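You operate a simulated robot arm through the tools that you are given. There is no shell and no other tool. Be economical: measure what you need, move in short steps, check, and stop when the job is done.

You run a simulated robot arm. Do the job below in one go: nothing can be reset, and whatever is moved stays where it is left.

TASK
Dissolve the sugar in beaker 2 on the stirrer.
Fine: start at 1, then go to 3 and no higher; when it is gone, turn the dial to 0 and put the beaker back; leave the other beaker; spill nothing.

It is judged by the outcome, as a careful person would: the job done as asked, and still so three seconds after it is handed in. It fails if anything else is knocked over, pushed out of place, dropped, spilled or broken.

THE ROBOT
A 6-joint arm with a two-finger parallel gripper, fixed in place. Base frame: the origin is at the foot of the arm, x ahead of it, y to its left, z up; the work surface is at about z = 0.86. Readings come in m, rad, newtons and seconds.
With the tool pointing down near the work surface it reaches from about 0.26 to 0.68 m from the base axis. Its first joint turns from -1.152 to 1.152 rad. Payload 2.9 kg.
Tool frame: the origin (TCP) lies between the finger pads and is the grasp point; the fingertips stand 0.03 m ahead of it; z points along the fingers, y is the line along which they close. Largest opening 0.11 m; finger width 0.02, thickness 0.01; the body of the gripper, 0.048 by 0.112 m, starts 0.055 m behind the TCP.
Orientation is that of the tool frame in the base frame, as [roll, pitch, yaw] about the fixed x, y, z axes, in that order (R = Rz(yaw) Ry(pitch) Rx(roll)). With the fingers straight down and closing along the base's y, the tool's x points along the base's -x, its y along +y and its z along -z.

THE INTERFACE
- The arm moves only by the tool servo_tool. Its argument "plan" is a list that holds one entry, the list of rows, each a list of 6 numbers: the shift along the base's x, y, z in m, then the turn, a rotation vector about the base's x, y, z in rad. In form: [[[x, y, z, rx, ry, rz], ...]]. A call has 1 to 10 rows; each row is the pose to reach, as a shift and turn from the pose commanded when the call began. "gripper" is the closure, from 0 (fully open) to 1 (shut), set as the call begins (left out, the last holds). Rows are played at 5 a second. More than 0.05 m and 0.15 rad between two rows, or a gripper value outside its range, and nothing of the call is played. Where a pose cannot be reached the arm comes as near as it can. A force on the tool above 40 N (or 10 N above the force at the start of the call, whichever is more), or a blocked arm, ends the call early, and 0.2 s more pass. Each finger travels about 0.108 m/s and halts on what it meets, pressing with about 45 N; the grip force reading is that of the motor and also rises with nothing between the fingers. The clock runs only during rows and for 0.2 s after the last one: add rows that repeat a pose to give the fingers time. It gives the time, the measured TCP pose, the force on the tool (base axes), the opening and the grip force at its end, in the units of the frame above (readings bear some noise).
- Cameras (640 x 400 px; columns grow to the right, rows downward): "scene" is fixed at [0.0691, 0.4248, 1.3891]; the picture's right is [-0.84, -0.55, 0.00], its down [-0.29, 0.44, -0.85] and it looks along [0.46, -0.71, -0.52] (base axes); focal length 330 px, centre (320, 200). "wrist" rides on the gripper at [-0.036, 0, -0.057] in the tool frame; the picture's right is [0.00, -1.00, 0.00], its down [0.97, 0.00, -0.24] and it looks along [0.24, 0.00, 0.97] (tool axes); focal length 218 px, centre (320, 200).
- capture(camera): a new picture of that camera. The clock stands still meanwhile.
- measure_at(camera, pixels): for up to 12 pixels [column, row] of the newest picture of that camera ("zoom" is the newest enlarged one), the place [x, y, z] in the base frame of the surface seen there, good to about 0.002 m. The clock stands still meanwhile.
- close_up(camera, box): a new picture of the part [left, top, right, bottom] of that camera's present view, enlarged. The clock stands still meanwhile.
- hand_in(): hands the job in; it is judged then, once.

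Go step by step. Measure first, check grasps and placings, and put right what went wrong. The budget is 80 turns and 54 pictures, counting those below and the enlarged ones. Unless the task says otherwise, let go and move clear before handing in, and close with one line.

The tools are called after "Request:" as a command line: name --argument value ..., lists and objects as JSON in quotes. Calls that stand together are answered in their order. servo_tool: Moves the arm, as the interface text tells. Its arguments: {"type":"object","properties":{"plan":{"type":"array","items":{"type":"array","items":{"type":"array","items":{"type":"number"}}}},"gripper":{"type":"number"}},"required":["plan"]} The other tools are called the same way: capture (camera) takes a picture; measure_at (camera, pixels) gives the place of the surface under pixels of a picture; close_up (camera, box) takes an enlarged picture of a part of a camera's view; hand_in () hands the job in.

At the start:

```text
time: 0.0
tool_pos: [0.4298, -0.1231, 1.2064]
ee_rot: [-3.142, 0.002, -3.141]
force: [0.4, 0.2, 0.2]
gripper_width: 0.1099
finger_force: 0.1
```

scene: 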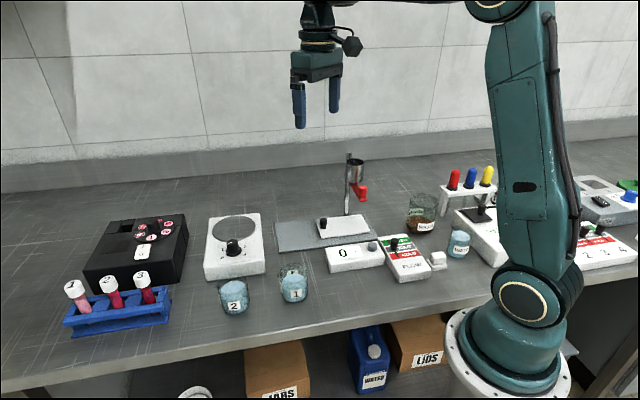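
wrist: 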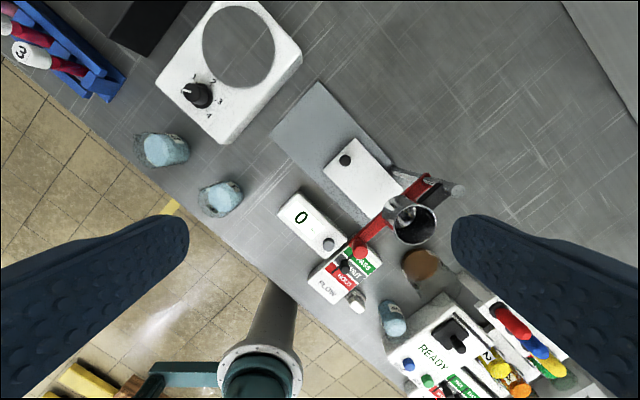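

The scene shows beaker 2 near (233,297), beaker 1 near (293,283), and the stirrer with its dial at (233,247). I'll enlarge that region first to measure it.

Request:
close_up --camera "scene" --box '[180, 190, 340, 330]'

Request:
close_up --camera "wrist" --box '[120, 0, 320, 230]'

```text
2.86 times, centred on (260, 260) of scene
```

zoom: 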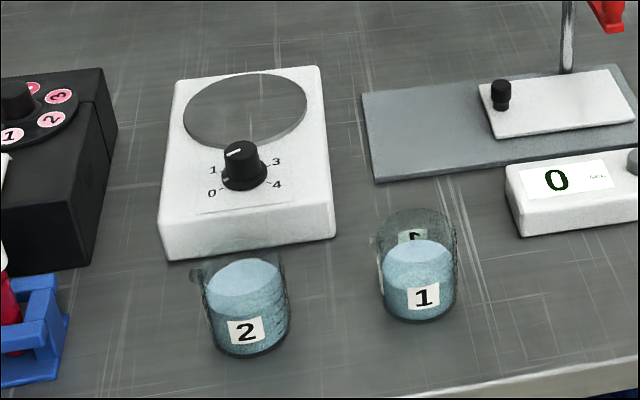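

```text
1.74 times, centred on (220, 115) of wrist
```

zoom: 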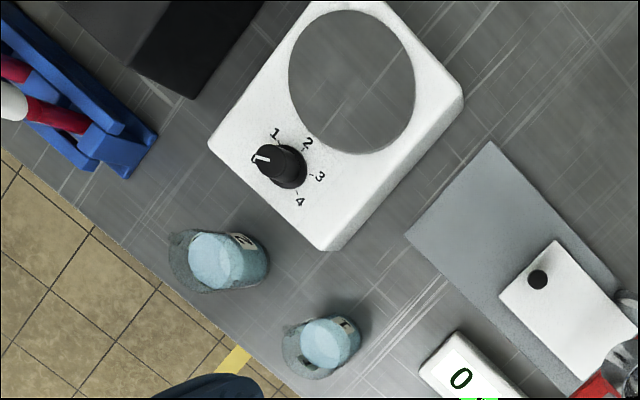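

The newest zoom (wrist) shows the dial at (285,168), the plate at (350,80) and beaker 2 at (225,262). I'll measure points on each of them.

Request:
measure_at --camera "zoom" --pixels '[[290, 80], [414, 80], [350, 15], [350, 152], [278, 133], [308, 143], [320, 177], [299, 202], [281, 152], [258, 159], [267, 166], [330, 240]]'

Request:
measure_at --camera "scene" --pixels '[[233, 287], [222, 283], [245, 283], [234, 303], [235, 313], [293, 273], [294, 290], [233, 244], [228, 254], [218, 288], [249, 288], [293, 265]]'

```text
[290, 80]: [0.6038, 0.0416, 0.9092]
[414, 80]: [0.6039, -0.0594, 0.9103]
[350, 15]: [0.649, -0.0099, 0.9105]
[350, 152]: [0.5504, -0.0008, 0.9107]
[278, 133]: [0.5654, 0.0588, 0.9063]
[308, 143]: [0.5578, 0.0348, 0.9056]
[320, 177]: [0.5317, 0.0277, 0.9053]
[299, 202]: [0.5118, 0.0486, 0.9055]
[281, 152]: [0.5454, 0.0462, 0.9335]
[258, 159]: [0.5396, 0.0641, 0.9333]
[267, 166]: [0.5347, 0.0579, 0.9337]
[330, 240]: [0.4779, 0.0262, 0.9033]
```

```text
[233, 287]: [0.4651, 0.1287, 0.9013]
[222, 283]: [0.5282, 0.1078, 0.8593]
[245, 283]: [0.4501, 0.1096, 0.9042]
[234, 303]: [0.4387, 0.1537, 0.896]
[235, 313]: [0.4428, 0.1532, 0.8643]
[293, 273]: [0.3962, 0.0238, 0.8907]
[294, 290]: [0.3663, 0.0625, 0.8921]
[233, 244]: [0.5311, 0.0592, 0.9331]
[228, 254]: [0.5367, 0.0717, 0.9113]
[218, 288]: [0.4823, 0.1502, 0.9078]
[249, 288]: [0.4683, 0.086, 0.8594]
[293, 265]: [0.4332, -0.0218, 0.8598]
```

Dial centre is about (0.538,0.054) with 0.933 at its top, and the plate centre is about (0.600,-0.008,0.910). Next I'll move above beaker 2 to see it better.

Request:
servo_tool --plan '[[[0.01, 0.04, -0.015, 0, 0, 0], [0.02, 0.08, -0.03, 0, 0, 0], [0.03, 0.12, -0.045, 0, 0, 0], [0.04, 0.16, -0.06, 0, 0, 0], [0.045, 0.2, -0.075, 0, 0, 0], [0.05, 0.23, -0.09, 0, 0, 0], [0.05, 0.23, -0.09, 0, 0, 0]]]' --gripper 0

Request:
capture --camera "wrist"

```text
time: 1.6
tool_pos: [0.4796, 0.1069, 1.1169]
ee_rot: [3.14, -0.001, 3.14]
force: [0.3, 0.8, 0.2]
gripper_width: 0.11
finger_force: 0.0
```

```text
49 pictures are left
```

wrist: 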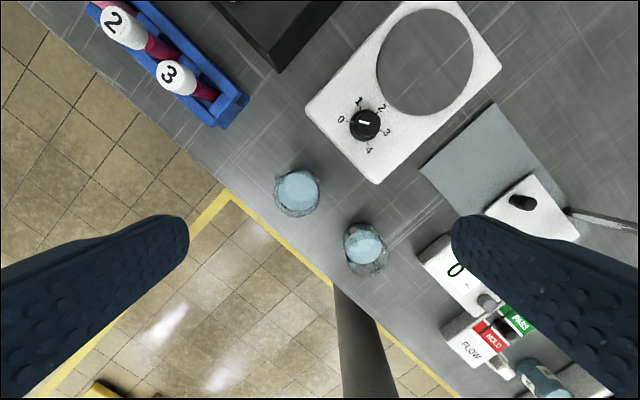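

Request:
close_up --camera "wrist" --box '[250, 80, 410, 280]'

```text
2.00 times, centred on (330, 180) of wrist
```

zoom: 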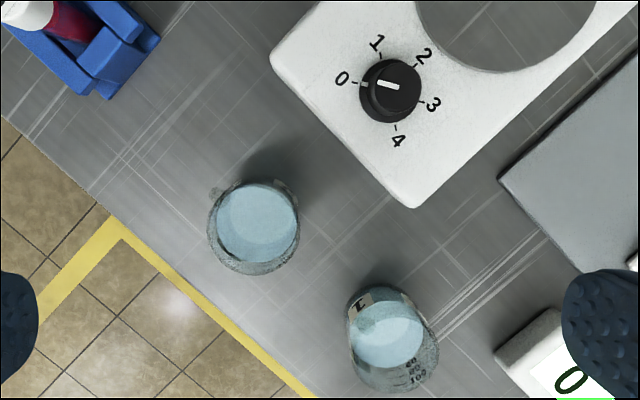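

The pointer is at 0. Beaker 2 is at about (254,227) in the zoom, with its spout at (215,192). I'll measure its rim, liquid and the dial ticks.

Request:
measure_at --camera "zoom" --pixels '[[256, 222], [209, 228], [299, 228], [250, 273], [265, 181], [215, 192], [388, 310], [357, 82], [380, 57], [419, 63], [420, 101], [396, 127]]'

Request:
measure_at --camera "wrist" --pixels '[[364, 123], [359, 122], [371, 124], [310, 112], [375, 183], [297, 213], [276, 200], [318, 200], [340, 280], [362, 240]]'

```text
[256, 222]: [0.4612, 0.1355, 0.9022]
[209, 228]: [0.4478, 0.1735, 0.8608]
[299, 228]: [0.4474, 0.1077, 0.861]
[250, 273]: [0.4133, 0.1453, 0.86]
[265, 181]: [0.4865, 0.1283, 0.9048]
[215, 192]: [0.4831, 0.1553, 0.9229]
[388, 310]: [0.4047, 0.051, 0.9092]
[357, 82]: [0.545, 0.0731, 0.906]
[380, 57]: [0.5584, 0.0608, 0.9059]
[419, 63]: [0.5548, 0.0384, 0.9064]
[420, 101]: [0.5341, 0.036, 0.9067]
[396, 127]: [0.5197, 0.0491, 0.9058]
```

```text
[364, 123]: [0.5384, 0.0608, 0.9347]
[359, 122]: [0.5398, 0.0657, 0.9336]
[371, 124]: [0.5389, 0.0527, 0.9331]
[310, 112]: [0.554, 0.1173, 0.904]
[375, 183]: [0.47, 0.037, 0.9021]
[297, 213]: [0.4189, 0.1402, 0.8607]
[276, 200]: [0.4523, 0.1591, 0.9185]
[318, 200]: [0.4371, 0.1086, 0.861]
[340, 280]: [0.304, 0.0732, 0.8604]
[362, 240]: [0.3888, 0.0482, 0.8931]
```

Beaker 2's centre comes out at about (0.460,0.135) with a radius of about 0.027, a rim near z 0.925, and the spout at +45°. Closing along y avoids the spout, so I'll come above it and check.

Request:
servo_tool --plan '[[[-0.006, 0.009, -0.03, 0, 0, 0], [-0.012, 0.018, -0.06, 0, 0, 0], [-0.019, 0.028, -0.09, 0, 0, 0], [-0.019, 0.028, -0.115, 0, 0, 0], [-0.019, 0.028, -0.115, 0, 0, 0]]]' --gripper 0.15

Request:
capture --camera "wrist"

Request:
close_up --camera "scene" --box '[160, 190, 320, 330]'

```text
time: 2.8
tool_pos: [0.4621, 0.1322, 0.9999]
ee_rot: [-3.141, 0.0, -3.14]
force: [-0.7, -0.7, -0.5]
gripper_width: 0.0937
finger_force: 0.1
```

```text
47 pictures are left
```

wrist: 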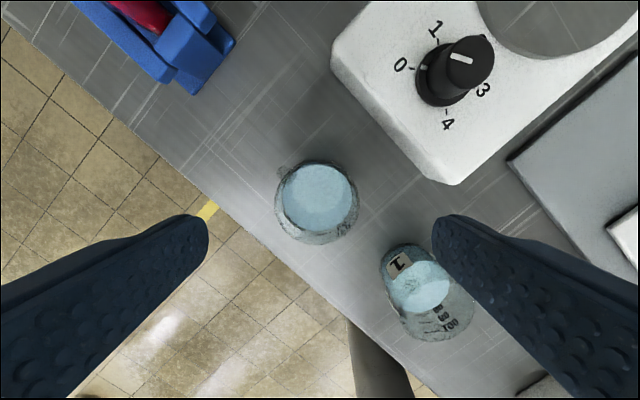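

```text
2.86 times, centred on (240, 260) of scene
```

zoom: 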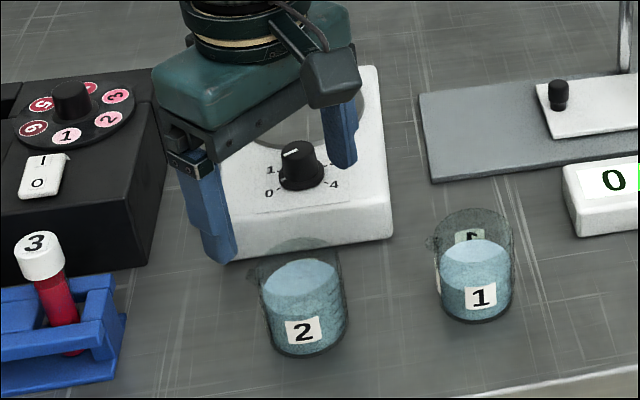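

In the wrist picture the rim spans columns 275–358, so it is nearly centred and about 0.052 wide. I'll descend around it in steps.

Request:
servo_tool --plan '[[[0, 0.002, -0.02, 0, 0, 0], [0, 0.002, -0.04, 0, 0, 0], [0, 0.002, -0.06, 0, 0, 0], [0, 0.002, -0.08, 0, 0, 0], [0, 0.002, -0.1, 0, 0, 0], [0, 0.002, -0.1, 0, 0, 0]]]'

Request:
capture --camera "wrist"

Request:
close_up --camera "scene" --box '[160, 190, 320, 330]'

```text
time: 4.2
tool_pos: [0.4615, 0.1356, 0.9006]
ee_rot: [-3.141, 0.0, -3.14]
force: [0.4, -0.3, -0.1]
gripper_width: 0.0935
finger_force: 0.1
```

```text
45 pictures are left
```

wrist: 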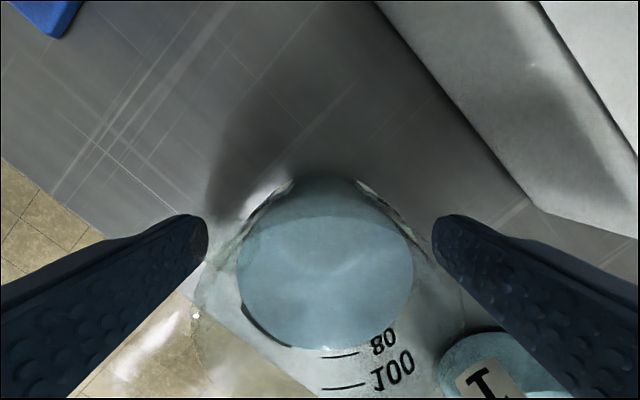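

```text
2.86 times, centred on (240, 260) of scene
```

zoom: 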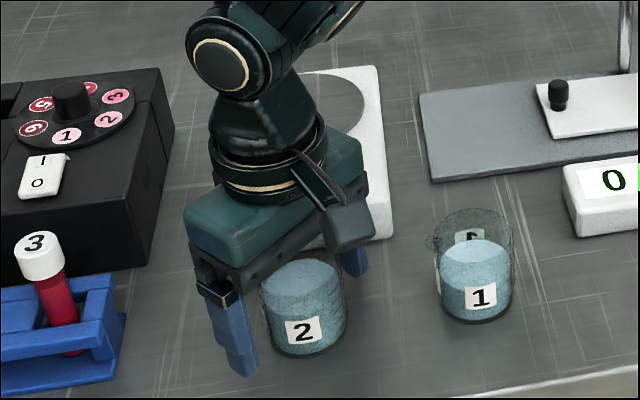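

The fingers stand either side of beaker 2, with its liquid centred at column 325. I'll close gently.

Request:
servo_tool --plan '[[[0, 0, 0, 0, 0, 0], [0, 0, 0, 0, 0, 0], [0, 0, 0, 0, 0, 0], [0, 0, 0, 0, 0, 0]]]' --gripper 0.56

```text
time: 5.2
tool_pos: [0.4619, 0.1354, 0.9017]
ee_rot: [3.141, 0.001, -3.141]
force: [0.4, -0.5, 0.6]
gripper_width: 0.0536
finger_force: 44.8
```

The fingers stopped at 0.0536 on the beaker with 44.8 N. I'll lift it slowly and level.

Request:
servo_tool --plan '[[[0, 0, 0.005, 0, 0, 0], [0, 0, 0.015, 0, 0, 0], [0, 0, 0.03, 0, 0, 0], [0, 0, 0.045, 0, 0, 0], [0, 0, 0.06, 0, 0, 0], [0, 0, 0.07, 0, 0, 0], [0, 0, 0.077, 0, 0, 0], [0, 0, 0.08, 0, 0, 0], [0, 0, 0.08, 0, 0, 0]]]'

Request:
capture --camera "scene"

```text
time: 7.2
tool_pos: [0.461, 0.136, 0.9814]
ee_rot: [-3.141, 0.001, 3.141]
force: [-1.3, 0.6, -2.0]
gripper_width: 0.0537
finger_force: 45.3
```

```text
43 pictures are left
```

scene: 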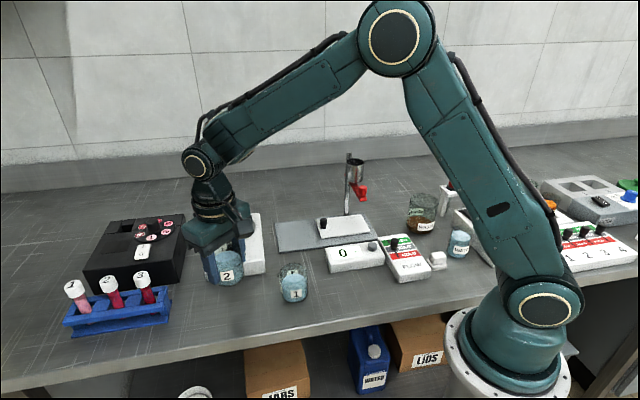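

Beaker 2 is held and level. I'll raise it slightly more and carry it smoothly over to the plate, clearing the dial.

Request:
servo_tool --plan '[[[0, 0, 0.007, 0, 0, 0], [0.002, -0.002, 0.016, 0, 0, 0], [0.007, -0.007, 0.024, 0, 0, 0], [0.014, -0.015, 0.028, 0, 0, 0], [0.023, -0.024, 0.03, 0, 0, 0], [0.034, -0.035, 0.03, 0, 0, 0], [0.045, -0.047, 0.03, 0, 0, 0], [0.056, -0.058, 0.03, 0, 0, 0], [0.065, -0.067, 0.03, 0, 0, 0], [0.07, -0.072, 0.03, 0, 0, 0]]]'

Request:
servo_tool --plan '[[[0.003, -0.003, 0, 0, 0, 0], [0.01, -0.01, 0, 0, 0, 0], [0.019, -0.02, 0, 0, 0, 0], [0.029, -0.03, 0, 0, 0, 0], [0.04, -0.042, 0, 0, 0, 0], [0.05, -0.052, 0, 0, 0, 0], [0.059, -0.062, 0, 0, 0, 0], [0.066, -0.069, 0, 0, 0, 0], [0.069, -0.072, 0, 0, 0, 0], [0.069, -0.072, 0, 0, 0, 0]]]'

Request:
capture --camera "wrist"

Request:
close_up --camera "scene" --box '[160, 170, 320, 310]'

```text
time: 9.4
tool_pos: [0.5313, 0.0642, 1.0112]
ee_rot: [3.141, 0.001, -3.142]
force: [0.8, 0.8, -2.2]
gripper_width: 0.0534
finger_force: 45.1
```

```text
time: 11.6
tool_pos: [0.6021, -0.0072, 1.0101]
ee_rot: [3.141, 0.002, 3.141]
force: [-0.2, -0.5, -1.1]
gripper_width: 0.0535
finger_force: 45.3
```

```text
42 pictures are left
```

wrist: 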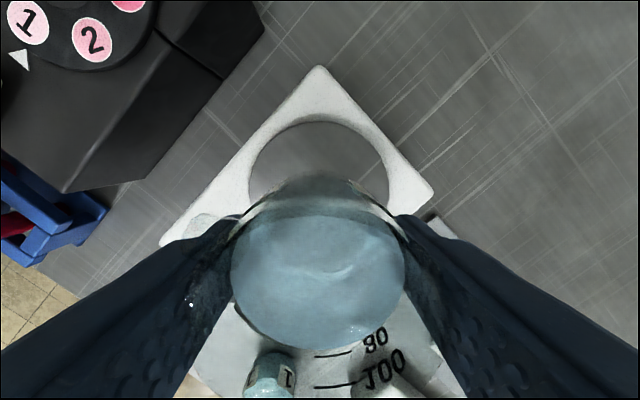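

```text
2.86 times, centred on (240, 240) of scene
```

zoom: 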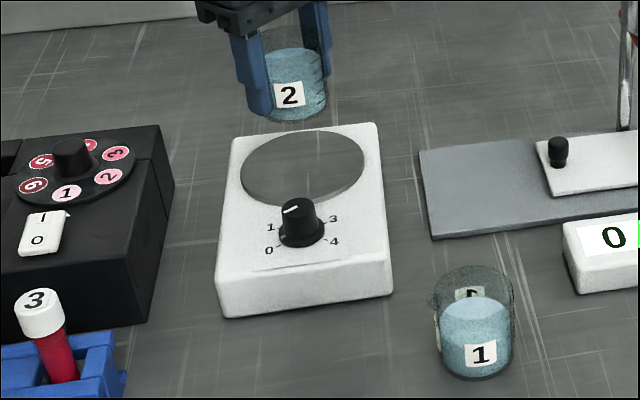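

The plate is now clear in the zoom (240–364, 131–207). I'll measure its edge to fix the centre before lowering.

Request:
measure_at --camera "zoom" --pixels '[[243, 178], [362, 160], [318, 133], [285, 204], [302, 168]]'

Request:
measure_at --camera "wrist" --pixels '[[252, 174], [387, 174], [320, 124]]'

```text
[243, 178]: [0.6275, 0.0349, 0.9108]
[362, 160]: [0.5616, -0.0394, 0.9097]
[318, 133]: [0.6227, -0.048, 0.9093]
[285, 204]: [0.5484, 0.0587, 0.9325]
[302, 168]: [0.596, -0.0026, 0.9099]
```

```text
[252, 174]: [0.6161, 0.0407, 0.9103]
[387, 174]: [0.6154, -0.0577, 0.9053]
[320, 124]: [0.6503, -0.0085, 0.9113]
```

The plate centre is (0.600,-0.008), which matches the beaker position. I'll lower it to just touching the plate.

Request:
servo_tool --plan '[[[0, 0, -0.007, 0, 0, 0], [0, 0, -0.019, 0, 0, 0], [0, 0, -0.031, 0, 0, 0], [0, 0, -0.042, 0, 0, 0], [0, 0, -0.05, 0, 0, 0], [0, 0, -0.055, 0, 0, 0], [0, 0, -0.058, 0, 0, 0], [0, 0, -0.058, 0, 0, 0]]]'

Request:
close_up --camera "scene" --box '[200, 180, 280, 250]'

```text
time: 13.4
tool_pos: [0.6007, -0.009, 0.9522]
ee_rot: [3.141, 0.0, 3.141]
force: [0.4, 0.9, -1.3]
gripper_width: 0.0537
finger_force: 45.1
```

```text
5.71 times, centred on (240, 215) of scene
```

zoom: 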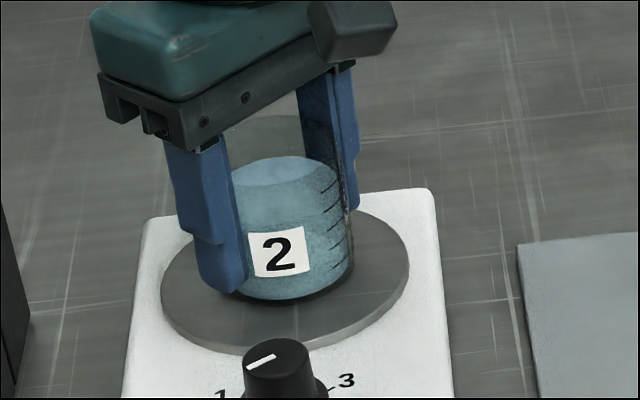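

Force still reads the beaker's weight (-1.3), so it is just above contact. I'll lower it a millimetre at a time.

Request:
servo_tool --plan '[[[0, 0, -0.001, 0, 0, 0], [0, 0, -0.001, 0, 0, 0], [0, 0, -0.002, 0, 0, 0], [0, 0, -0.002, 0, 0, 0]]]'

```text
time: 14.4
tool_pos: [0.6007, -0.0086, 0.9518]
ee_rot: [-3.14, 0.002, 3.14]
force: [0.7, 0.1, 4.5]
gripper_width: 0.0535
finger_force: 45.0
```

Contact: the force is now +4.5 N upward. I'll open the fingers, then rise straight up.

Request:
servo_tool --plan '[[[0, 0, 0, 0, 0, 0], [0, 0, 0, 0, 0, 0], [0, 0, 0, 0, 0, 0]]]' --gripper 0.15

Request:
servo_tool --plan '[[[0, 0, 0.02, 0, 0, 0], [0, 0, 0.05, 0, 0, 0], [0, 0, 0.08, 0, 0, 0], [0, 0, 0.11, 0, 0, 0], [-0.02, 0.02, 0.12, 0, 0, 0], [-0.04, 0.04, 0.12, 0, 0, 0], [-0.062, 0.062, 0.12, 0, 0, 0], [-0.062, 0.062, 0.12, 0, 0, 0]]]'

Request:
capture --camera "wrist"

Request:
close_up --camera "scene" --box '[200, 190, 280, 270]'

```text
time: 15.2
tool_pos: [0.6, -0.0079, 0.9514]
ee_rot: [3.141, 0.001, 3.141]
force: [0.7, -0.4, -0.2]
gripper_width: 0.0933
finger_force: 0.0
```

```text
time: 17.0
tool_pos: [0.537, 0.0532, 1.0699]
ee_rot: [3.141, 0.0, -3.14]
force: [-0.3, 0.2, 0.3]
gripper_width: 0.0936
finger_force: 0.1
```

```text
39 pictures are left
```

wrist: 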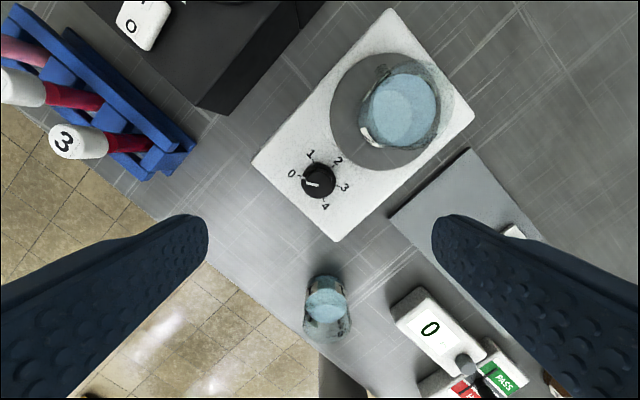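

```text
5.00 times, centred on (240, 230) of scene
```

zoom: 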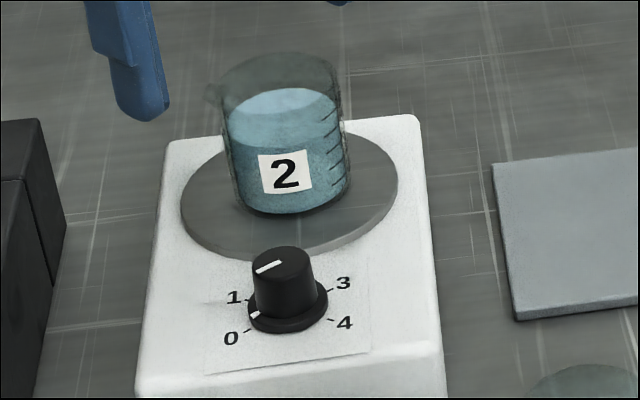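

Beaker 2 stands centred on the plate and the pointer is at 0. I'll take a close look at the dial from above to get its exact centre.

Request:
close_up --camera "wrist" --box '[270, 130, 370, 230]'

Request:
close_up --camera "wrist" --box '[340, 50, 460, 170]'

```text
4.00 times, centred on (320, 180) of wrist
```

zoom: 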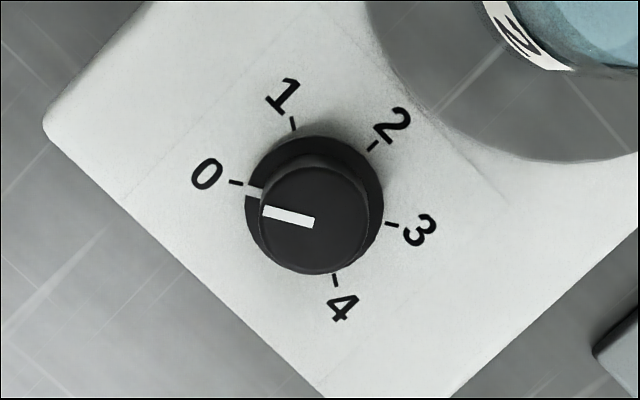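

```text
3.33 times, centred on (400, 110) of wrist
```

zoom: 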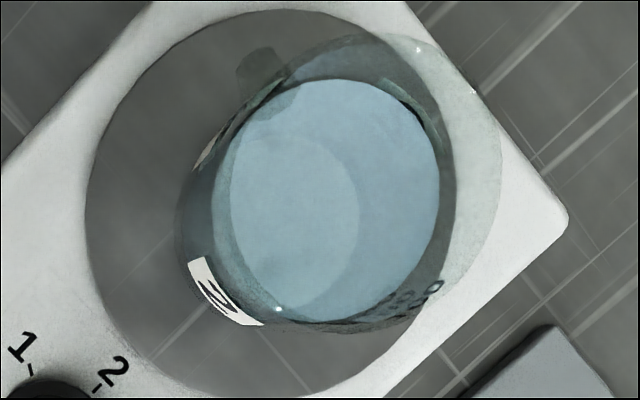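

The dial top is centred near (0.540,0.0545) with a radius of about 0.0127. From 0 to 3 is a clockwise turn of about 180° in 60° steps, so I'll pre-turn the gripper +85° while high and narrow its opening.

Request:
servo_tool --plan '[[[0.0, 0, 0, 0, 0, 0.148], [0.001, 0, 0, 0, 0, 0.296], [0.002, 0, 0, 0, 0, 0.444], [0.002, 0.001, 0, 0, 0, 0.592], [0.002, 0.001, 0, 0, 0, 0.74], [0.002, 0.001, 0, 0, 0, 0.888], [0.002, 0.001, 0, 0, 0, 1.036], [0.002, 0.001, 0, 0, 0, 1.184], [0.002, 0.001, 0, 0, 0, 1.332], [0.002, 0.001, 0, 0, 0, 1.48]]]' --gripper 0.5

Request:
close_up --camera "wrist" --box '[240, 100, 400, 260]'

```text
time: 19.2
tool_pos: [0.5407, 0.0562, 1.0703]
ee_rot: [-3.141, 0.001, -1.659]
force: [0.0, 0.1, 0.5]
gripper_width: 0.0549
finger_force: 0.0
```

```text
2.50 times, centred on (320, 180) of wrist
```

zoom: 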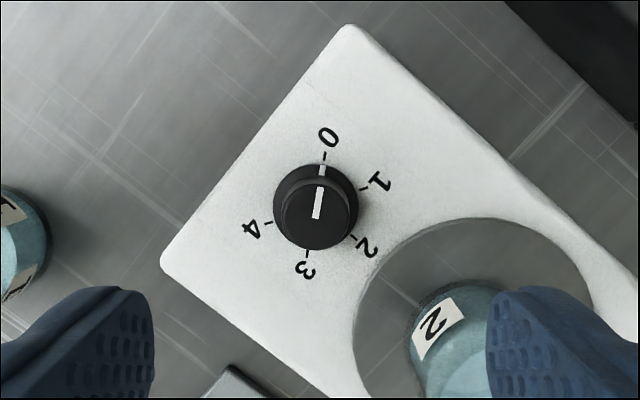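

Dial column 318 in the zoom is aligned with the gripper centre. I'll go down over the knob; the gripper body stays above the beaker rim.

Request:
servo_tool --plan '[[[0, 0, -0.03, 0, 0, 0], [0, 0, -0.06, 0, 0, 0], [0, 0, -0.08, 0, 0, 0], [0, 0, -0.1, 0, 0, 0], [0, 0, -0.112, 0, 0, 0], [0, 0, -0.122, 0, 0, 0], [0, 0, -0.122, 0, 0, 0]]]'

Request:
close_up --camera "scene" --box '[190, 180, 290, 270]'

Request:
capture --camera "wrist"

```text
time: 20.8
tool_pos: [0.5404, 0.0563, 0.9496]
ee_rot: [3.141, 0.0, -1.662]
force: [0.3, -0.2, 0.1]
gripper_width: 0.0548
finger_force: 0.1
```

```text
4.44 times, centred on (240, 225) of scene
```

zoom: 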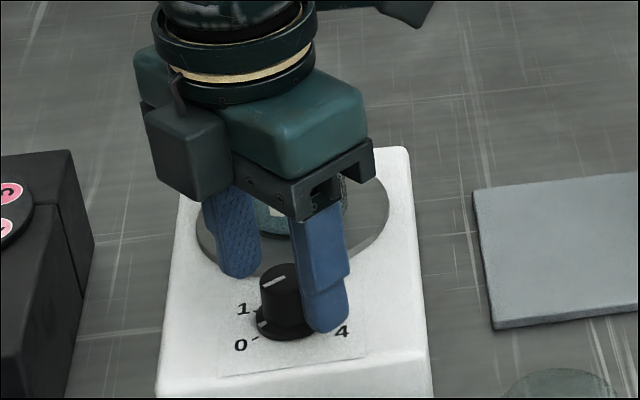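

```text
33 pictures are left
```

wrist: 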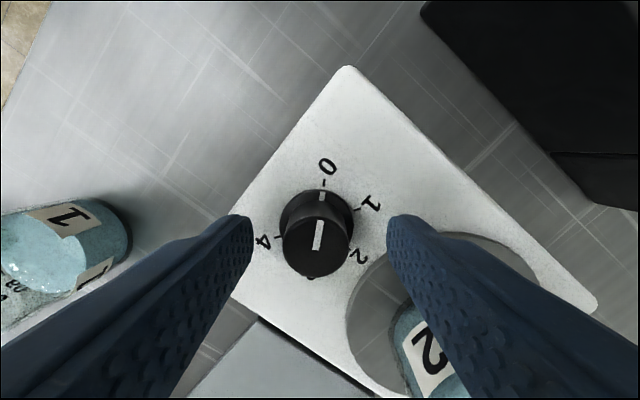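

The wrist view shows the knob centred between the fingers and still at 0. I'll close on it.

Request:
servo_tool --plan '[[[0, 0, 0, 0, 0, 0], [0, 0, 0, 0, 0, 0], [0, 0, 0, 0, 0, 0], [0, 0, 0, 0, 0, 0]]]' --gripper 0.82

Request:
capture --camera "wrist"

```text
time: 21.8
tool_pos: [0.5392, 0.0561, 0.9493]
ee_rot: [3.138, -0.002, -1.662]
force: [-18.6, 2.4, 1.7]
gripper_width: 0.0264
finger_force: 44.9
```

```text
32 pictures are left
```

wrist: 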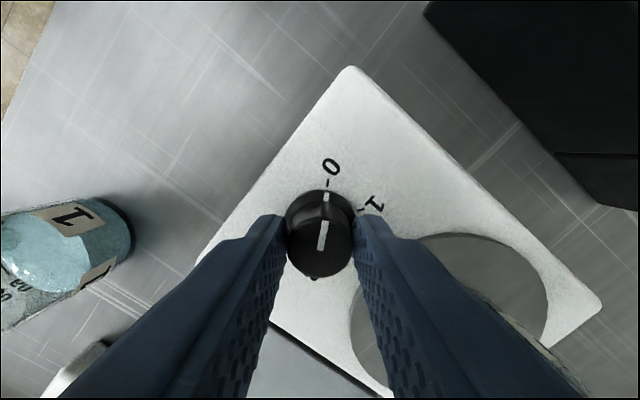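

The gripper holds the knob (0.0264 wide), but there is -18.6 N sideways in x, so I'm off by about a millimetre. I'll shift to relieve it.

Request:
servo_tool --plan '[[[-0.001, 0, 0, 0, 0, 0], [-0.001, 0, 0, 0, 0, 0]]]'

```text
time: 22.4
tool_pos: [0.5404, 0.056, 0.9499]
ee_rot: [3.14, 0.0, -1.659]
force: [-14.5, 5.4, 0.4]
gripper_width: 0.0261
finger_force: 45.0
```

Request:
servo_tool --plan '[[[-0.002, -0.001, 0, 0, 0, 0], [-0.003, -0.001, 0, 0, 0, 0], [-0.003, -0.001, 0, 0, 0, 0]]]'

```text
time: 23.2
tool_pos: [0.5388, 0.0548, 0.9489]
ee_rot: [-3.136, 0.004, -1.659]
force: [17.6, 15.1, -16.6]
gripper_width: 0.0256
finger_force: 44.7
```

Overshot: the force is now +17.6 in x and +15.1 in y. I'll come back about half way.

Request:
servo_tool --plan '[[[0.0015, 0.0017, 0, 0, 0, 0], [0.0015, 0.0017, 0, 0, 0, 0]]]'

```text
time: 23.8
tool_pos: [0.5388, 0.0562, 0.9498]
ee_rot: [3.141, 0.001, -1.665]
force: [15.3, 2.4, -11.0]
gripper_width: 0.0258
finger_force: 44.8
```

Request:
servo_tool --plan '[[[0.001, 0, 0.0005, 0, 0, 0], [0.001, 0, 0.0005, 0, 0, 0]]]'

Request:
capture --camera "wrist"

```text
time: 24.4
tool_pos: [0.5382, 0.0558, 0.951]
ee_rot: [3.14, -0.002, -1.666]
force: [10.1, -3.5, -12.6]
gripper_width: 0.0259
finger_force: 45.2
```

```text
31 pictures are left
```

wrist: 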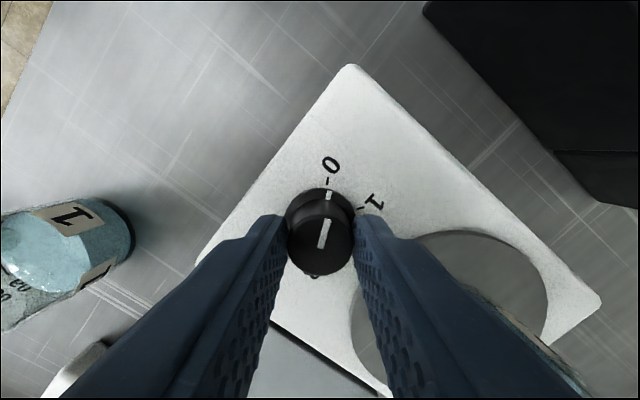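

The knob is still at 0, with some residual stress built up from friction. I'll open and re-close here to grip cleanly, since the position is about 1.5 mm better in x.

Request:
servo_tool --plan '[[[0, 0, -0.0005, 0, 0, 0], [0, 0, -0.0005, 0, 0, 0], [0, 0, -0.0005, 0, 0, 0]]]' --gripper 0.6

Request:
servo_tool --plan '[[[0, 0, 0, 0, 0, 0], [0, 0, 0, 0, 0, 0], [0, 0, 0, 0, 0, 0]]]' --gripper 0.78

```text
time: 25.2
tool_pos: [0.5395, 0.0567, 0.9499]
ee_rot: [-3.141, -0.002, -1.661]
force: [-0.1, 0.2, 0.9]
gripper_width: 0.0439
finger_force: 0.1
```

```text
time: 26.0
tool_pos: [0.539, 0.0558, 0.9494]
ee_rot: [3.141, 0.0, -1.662]
force: [-2.3, 0.0, 0.9]
gripper_width: 0.0262
finger_force: 45.4
```

A clean grip now (-2.3 N). I'll turn clockwise half of the way to 1 and check the forces.

Request:
servo_tool --plan '[[[0, 0, 0, 0, 0, -0.13], [0, 0, 0, 0, 0, -0.26], [0, 0, 0, 0, 0, -0.39], [0, 0, 0, 0, 0, -0.52], [0, 0, 0, 0, 0, -0.52]]]'

Request:
capture --camera "wrist"

```text
time: 27.2
tool_pos: [0.5405, 0.0556, 0.9502]
ee_rot: [-3.139, 0.001, -2.182]
force: [-2.9, -1.2, 9.1]
gripper_width: 0.0265
finger_force: 45.1
```

```text
30 pictures are left
```

wrist: 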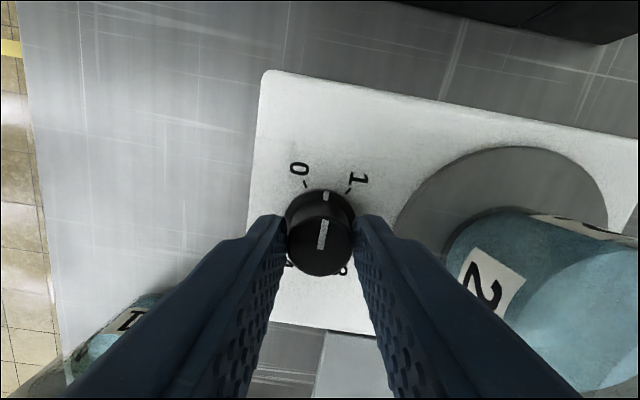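

The pointer is halfway between 0 and 1 and turning with the gripper. I'll finish the turn to 1.

Request:
servo_tool --plan '[[[0, 0, 0, 0, 0, -0.13], [0, 0, 0, 0, 0, -0.26], [0, 0, 0, 0, 0, -0.39], [0, 0, 0, 0, 0, -0.527], [0, 0, 0, 0, 0, -0.527]]]'

Request:
capture --camera "wrist"

Request:
capture --camera "scene"

```text
time: 28.4
tool_pos: [0.54, 0.0549, 0.9492]
ee_rot: [3.141, 0.002, -2.71]
force: [-1.6, -7.5, 13.9]
gripper_width: 0.0264
finger_force: 44.9
```

```text
29 pictures are left
```

wrist: 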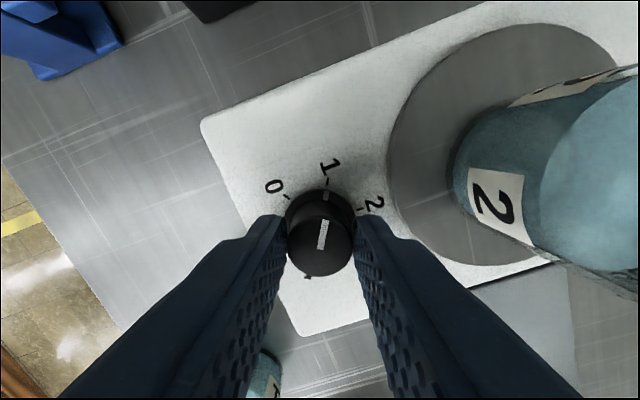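

```text
28 pictures are left
```

scene: 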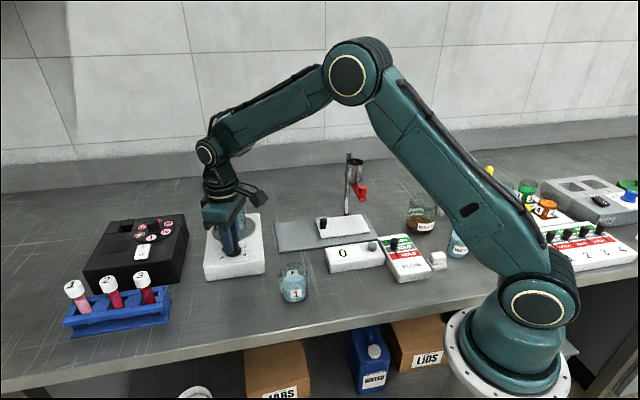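

The pointer lines up with tick 1. I'll let it run at 1 for 2 s while easing the slight downward press.

Request:
servo_tool --plan '[[[0, 0, 0.0005, 0, 0, 0], [0, 0, 0.001, 0, 0, 0], [0, 0, 0.001, 0, 0, 0], [0, 0, 0.001, 0, 0, 0], [0, 0, 0.001, 0, 0, 0], [0, 0, 0.001, 0, 0, 0], [0, 0, 0.001, 0, 0, 0], [0, 0, 0.001, 0, 0, 0], [0, 0, 0.001, 0, 0, 0], [0, 0, 0.001, 0, 0, 0]]]'

Request:
capture --camera "wrist"

```text
time: 30.6
tool_pos: [0.5393, 0.0555, 0.9496]
ee_rot: [-3.141, -0.001, -2.709]
force: [8.1, -11.3, -1.7]
gripper_width: 0.0262
finger_force: 45.2
```

```text
27 pictures are left
```

wrist: 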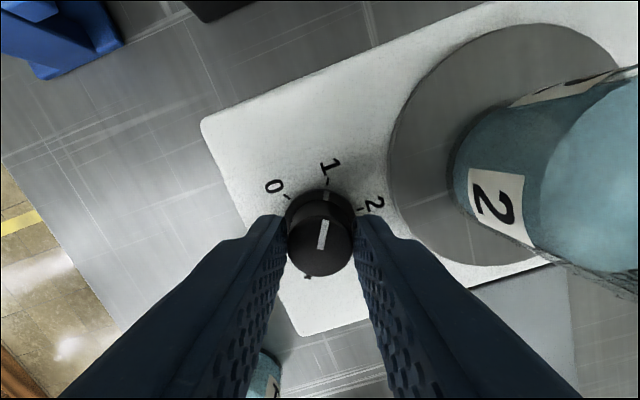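

Beaker 2 sits steady at 1. Before the camera housing swings over the beaker, I'll check the housing's lower height in a scene close-up.

Request:
close_up --camera "scene" --box '[190, 160, 290, 260]'

```text
4.00 times, centred on (240, 210) of scene
```

zoom: 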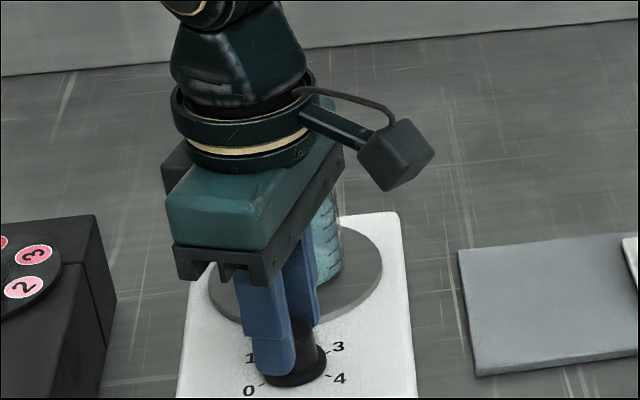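

Request:
measure_at --camera "zoom" --pixels '[[388, 188], [375, 170], [425, 160], [170, 195], [280, 275], [330, 200], [185, 275]]'

```text
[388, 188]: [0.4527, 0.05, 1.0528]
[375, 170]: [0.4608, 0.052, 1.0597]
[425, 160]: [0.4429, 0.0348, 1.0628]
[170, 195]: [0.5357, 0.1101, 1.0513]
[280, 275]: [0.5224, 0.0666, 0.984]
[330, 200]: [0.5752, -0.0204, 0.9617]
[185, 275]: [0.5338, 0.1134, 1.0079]
```

The gripper's lowest parts (about 0.985–1.008) stay above the beaker rim (about 0.974). I'll continue the turn slowly to 2 and then on to 3, checking midway.

Request:
servo_tool --plan '[[[0, 0, 0, 0, 0, -0.13], [0, 0, 0, 0, 0, -0.26], [0, 0, 0, 0, 0, -0.39], [0, 0, 0, 0, 0, -0.52], [0, 0, 0, 0, 0, -0.65], [0, 0, 0, 0, 0, -0.78], [0, 0, 0, 0, 0, -0.91], [0, 0, 0, 0, 0, -1.047], [0, 0, 0, 0, 0, -1.047]]]'

Request:
capture --camera "wrist"

```text
time: 32.6
tool_pos: [0.5379, 0.0554, 0.9495]
ee_rot: [-3.139, -0.001, 2.525]
force: [-0.2, -18.2, -5.3]
gripper_width: 0.0257
finger_force: 45.4
```

```text
25 pictures are left
```

wrist: 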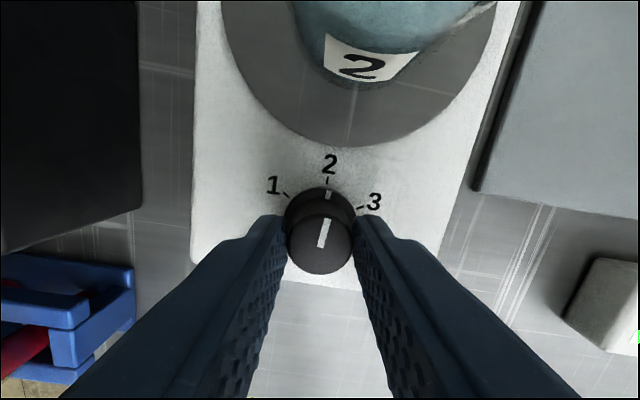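

At 2, with -18 N in y. I'll shift y by about -1 mm and turn on, stopping just before 3 to check.

Request:
servo_tool --plan '[[[0, -0.001, 0, 0, 0, 0], [0, -0.0013, 0, 0, 0, -0.12], [0, -0.0013, 0, 0, 0, -0.24], [0, -0.0013, 0, 0, 0, -0.36], [0, -0.0013, 0, 0, 0, -0.48], [0, -0.0013, 0, 0, 0, -0.6], [0, -0.0013, 0, 0, 0, -0.72], [0, -0.0013, 0, 0, 0, -0.84], [0, -0.0013, 0, 0, 0, -0.93], [0, -0.0013, 0, 0, 0, -0.93]]]'

Request:
capture --camera "wrist"

```text
time: 34.8
tool_pos: [0.5384, 0.0558, 0.9495]
ee_rot: [3.142, -0.001, 1.596]
force: [4.9, 0.1, -16.2]
gripper_width: 0.0258
finger_force: 45.1
```

```text
24 pictures are left
```

wrist: 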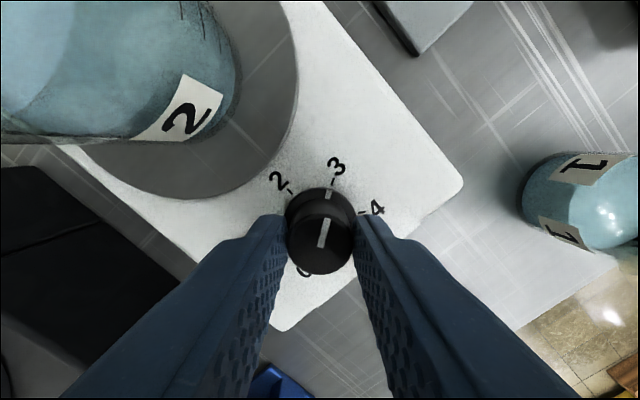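

Request:
servo_tool --plan '[[[0, 0, -0.0005, 0, 0, -0.05], [0, 0, -0.001, 0, 0, -0.1], [0, 0, -0.001, 0, 0, -0.1]]]'

Request:
close_up --camera "wrist" --box '[240, 130, 400, 290]'

```text
time: 35.6
tool_pos: [0.5394, 0.0551, 0.9493]
ee_rot: [-3.141, -0.001, 1.498]
force: [0.9, 6.3, -7.6]
gripper_width: 0.0259
finger_force: 45.2
```

```text
2.50 times, centred on (320, 210) of wrist
```

zoom: 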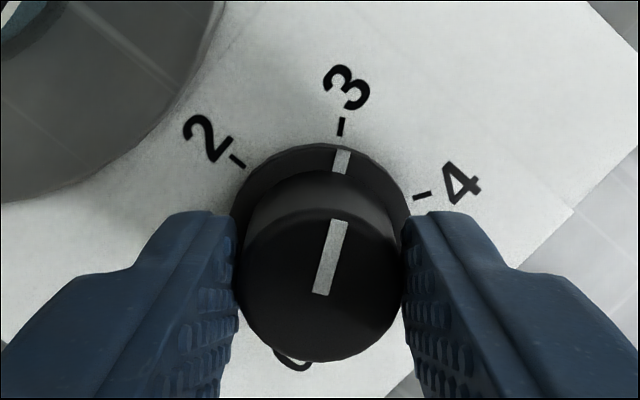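

The dial mark lines up exactly with tick 3. I'll hold here to let it stir and then look at the beaker.

Request:
servo_tool --plan '[[[0, 0, 0, 0, 0, 0], [0, 0, 0, 0, 0, 0], [0, 0, 0, 0, 0, 0], [0, 0, 0, 0, 0, 0], [0, 0, 0, 0, 0, 0], [0, 0, 0, 0, 0, 0], [0, 0, 0, 0, 0, 0], [0, 0, 0, 0, 0, 0], [0, 0, 0, 0, 0, 0], [0, 0, 0, 0, 0, 0]]]'

Request:
close_up --camera "scene" --box '[200, 180, 290, 260]'

Request:
close_up --camera "wrist" --box '[0, 0, 260, 180]'

```text
time: 37.8
tool_pos: [0.5375, 0.0555, 0.9501]
ee_rot: [3.141, -0.001, 1.499]
force: [-0.5, 14.8, 2.8]
gripper_width: 0.026
finger_force: 44.6
```

```text
5.00 times, centred on (245, 220) of scene
```

zoom: 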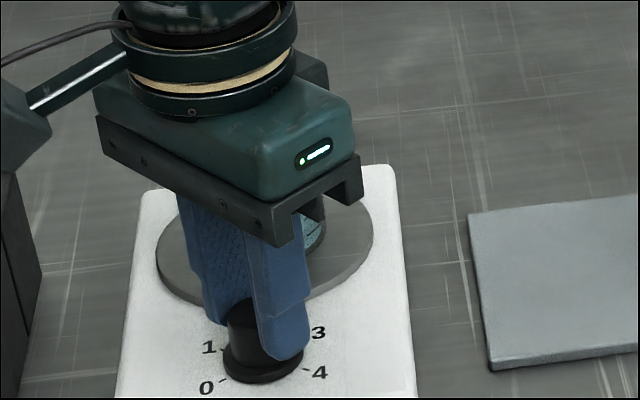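

```text
2.22 times, centred on (130, 90) of wrist
```

zoom: 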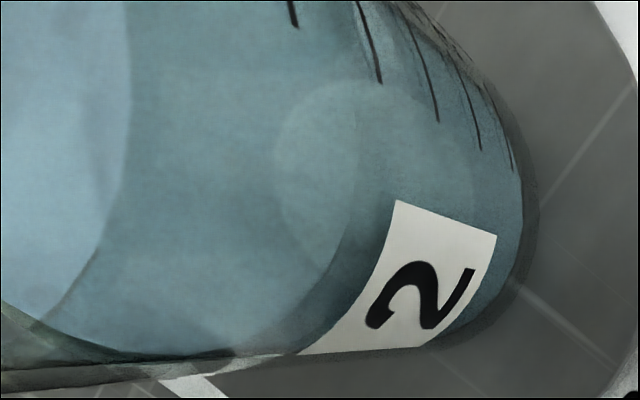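

A faint pale disc still shows in the liquid (around (370,180) in the zoom), so sugar may remain. I'll let go of the dial, rise and watch from above.

Request:
servo_tool --plan '[[[0, 0, 0, 0, 0, 0], [0, 0, 0, 0, 0, 0], [0, 0, 0, 0, 0, 0]]]' --gripper 0.5

Request:
servo_tool --plan '[[[0, 0, 0.03, 0, 0, 0], [0, 0, 0.07, 0, 0, 0], [0, 0, 0.11, 0, 0, 0], [0, 0, 0.13, 0, 0, 0], [-0.03, 0.03, 0.13, 0, 0, 0], [-0.03, 0.03, 0.13, 0, 0, 0]]]'

Request:
capture --camera "wrist"

Request:
close_up --camera "scene" --box '[200, 185, 280, 265]'

```text
time: 38.6
tool_pos: [0.5387, 0.0541, 0.9483]
ee_rot: [3.141, 0.001, 1.499]
force: [-1.3, 0.2, -0.8]
gripper_width: 0.0551
finger_force: 0.0
```

```text
time: 40.0
tool_pos: [0.5073, 0.0874, 1.0786]
ee_rot: [-3.142, 0.0, 1.497]
force: [0.0, 0.9, 0.5]
gripper_width: 0.055
finger_force: 0.0
```

```text
20 pictures are left
```

wrist: 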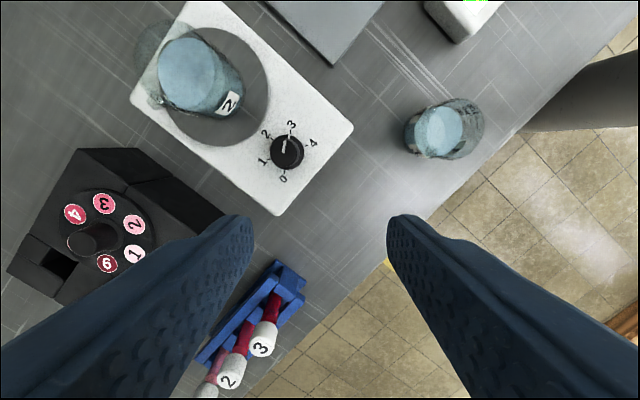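

```text
5.00 times, centred on (240, 225) of scene
```

zoom: 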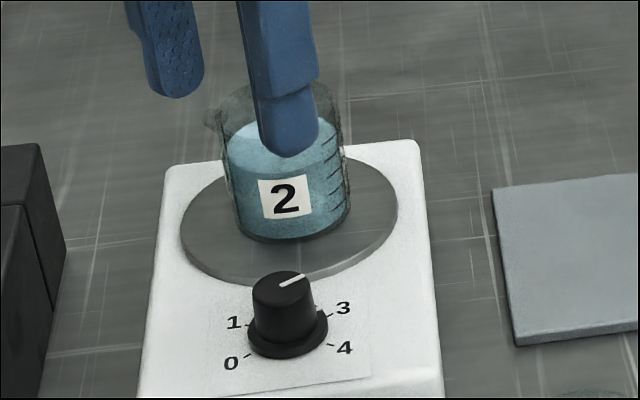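

The dial stays at 3. I'll enlarge the beaker from above to look for sugar.

Request:
close_up --camera "wrist" --box '[130, 10, 260, 130]'

```text
3.33 times, centred on (195, 70) of wrist
```

zoom: 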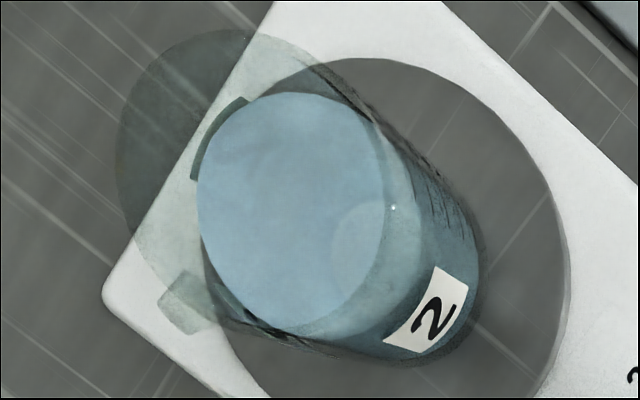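

A pale disc remains at (375,250), about 90 px across against about 130 px earlier, so the sugar is shrinking. I'll wait longer.

Request:
servo_tool --plan '[[[0, 0, 0, 0, 0, 0], [0, 0, 0, 0, 0, 0], [0, 0, 0, 0, 0, 0], [0, 0, 0, 0, 0, 0], [0, 0, 0, 0, 0, 0], [0, 0, 0, 0, 0, 0], [0, 0, 0, 0, 0, 0], [0, 0, 0, 0, 0, 0], [0, 0, 0, 0, 0, 0], [0, 0, 0, 0, 0, 0]]]'

Request:
servo_tool --plan '[[[0, 0, 0, 0, 0, 0], [0, 0, 0, 0, 0, 0], [0, 0, 0, 0, 0, 0], [0, 0, 0, 0, 0, 0], [0, 0, 0, 0, 0, 0], [0, 0, 0, 0, 0, 0], [0, 0, 0, 0, 0, 0], [0, 0, 0, 0, 0, 0], [0, 0, 0, 0, 0, 0], [0, 0, 0, 0, 0, 0]]]'

Request:
servo_tool --plan '[[[0, 0, 0, 0, 0, 0], [0, 0, 0, 0, 0, 0], [0, 0, 0, 0, 0, 0], [0, 0, 0, 0, 0, 0], [0, 0, 0, 0, 0, 0], [0, 0, 0, 0, 0, 0], [0, 0, 0, 0, 0, 0], [0, 0, 0, 0, 0, 0], [0, 0, 0, 0, 0, 0], [0, 0, 0, 0, 0, 0]]]'

Request:
close_up --camera "wrist" --box '[130, 10, 260, 130]'

```text
time: 42.2
tool_pos: [0.5078, 0.0871, 1.0785]
ee_rot: [3.14, 0.001, 1.497]
force: [-1.0, -0.4, 0.4]
gripper_width: 0.0549
finger_force: 0.0
```

```text
time: 44.4
tool_pos: [0.5082, 0.0878, 1.0785]
ee_rot: [-3.14, -0.001, 1.497]
force: [0.0, 0.8, 0.6]
gripper_width: 0.0547
finger_force: 0.0
```

```text
time: 46.6
tool_pos: [0.508, 0.0864, 1.0778]
ee_rot: [3.141, 0.001, 1.497]
force: [0.6, 0.3, 0.5]
gripper_width: 0.055
finger_force: 0.1
```

```text
3.33 times, centred on (195, 70) of wrist
```

zoom: 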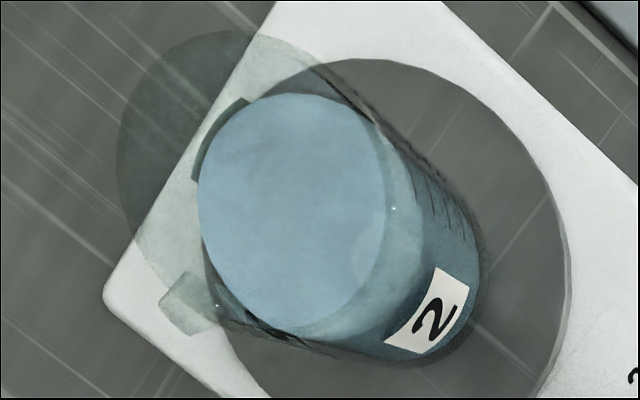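

Only a faint small disc remains, near (370,258). I'll wait some more.

Request:
servo_tool --plan '[[[0, 0, 0, 0, 0, 0], [0, 0, 0, 0, 0, 0], [0, 0, 0, 0, 0, 0], [0, 0, 0, 0, 0, 0], [0, 0, 0, 0, 0, 0], [0, 0, 0, 0, 0, 0], [0, 0, 0, 0, 0, 0], [0, 0, 0, 0, 0, 0], [0, 0, 0, 0, 0, 0], [0, 0, 0, 0, 0, 0]]]'

Request:
servo_tool --plan '[[[0, 0, 0, 0, 0, 0], [0, 0, 0, 0, 0, 0], [0, 0, 0, 0, 0, 0], [0, 0, 0, 0, 0, 0], [0, 0, 0, 0, 0, 0], [0, 0, 0, 0, 0, 0], [0, 0, 0, 0, 0, 0], [0, 0, 0, 0, 0, 0], [0, 0, 0, 0, 0, 0], [0, 0, 0, 0, 0, 0]]]'

Request:
servo_tool --plan '[[[0, 0, 0, 0, 0, 0], [0, 0, 0, 0, 0, 0], [0, 0, 0, 0, 0, 0], [0, 0, 0, 0, 0, 0], [0, 0, 0, 0, 0, 0], [0, 0, 0, 0, 0, 0], [0, 0, 0, 0, 0, 0], [0, 0, 0, 0, 0, 0], [0, 0, 0, 0, 0, 0], [0, 0, 0, 0, 0, 0]]]'

Request:
close_up --camera "wrist" --box '[160, 30, 240, 110]'

```text
time: 48.8
tool_pos: [0.5088, 0.0867, 1.0776]
ee_rot: [3.14, 0.0, 1.498]
force: [-0.2, -0.6, 0.0]
gripper_width: 0.0549
finger_force: 0.0
```

```text
time: 51.0
tool_pos: [0.5063, 0.0867, 1.0782]
ee_rot: [3.141, 0.0, 1.497]
force: [-0.3, 0.0, 0.4]
gripper_width: 0.0551
finger_force: 0.0
```

```text
time: 53.2
tool_pos: [0.5071, 0.086, 1.0782]
ee_rot: [-3.14, 0.0, 1.498]
force: [0.6, 0.3, 0.6]
gripper_width: 0.0551
finger_force: 0.1
```

```text
5.00 times, centred on (200, 70) of wrist
```

zoom: 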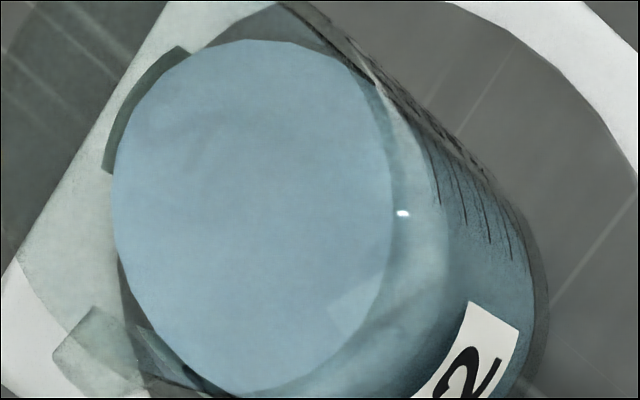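

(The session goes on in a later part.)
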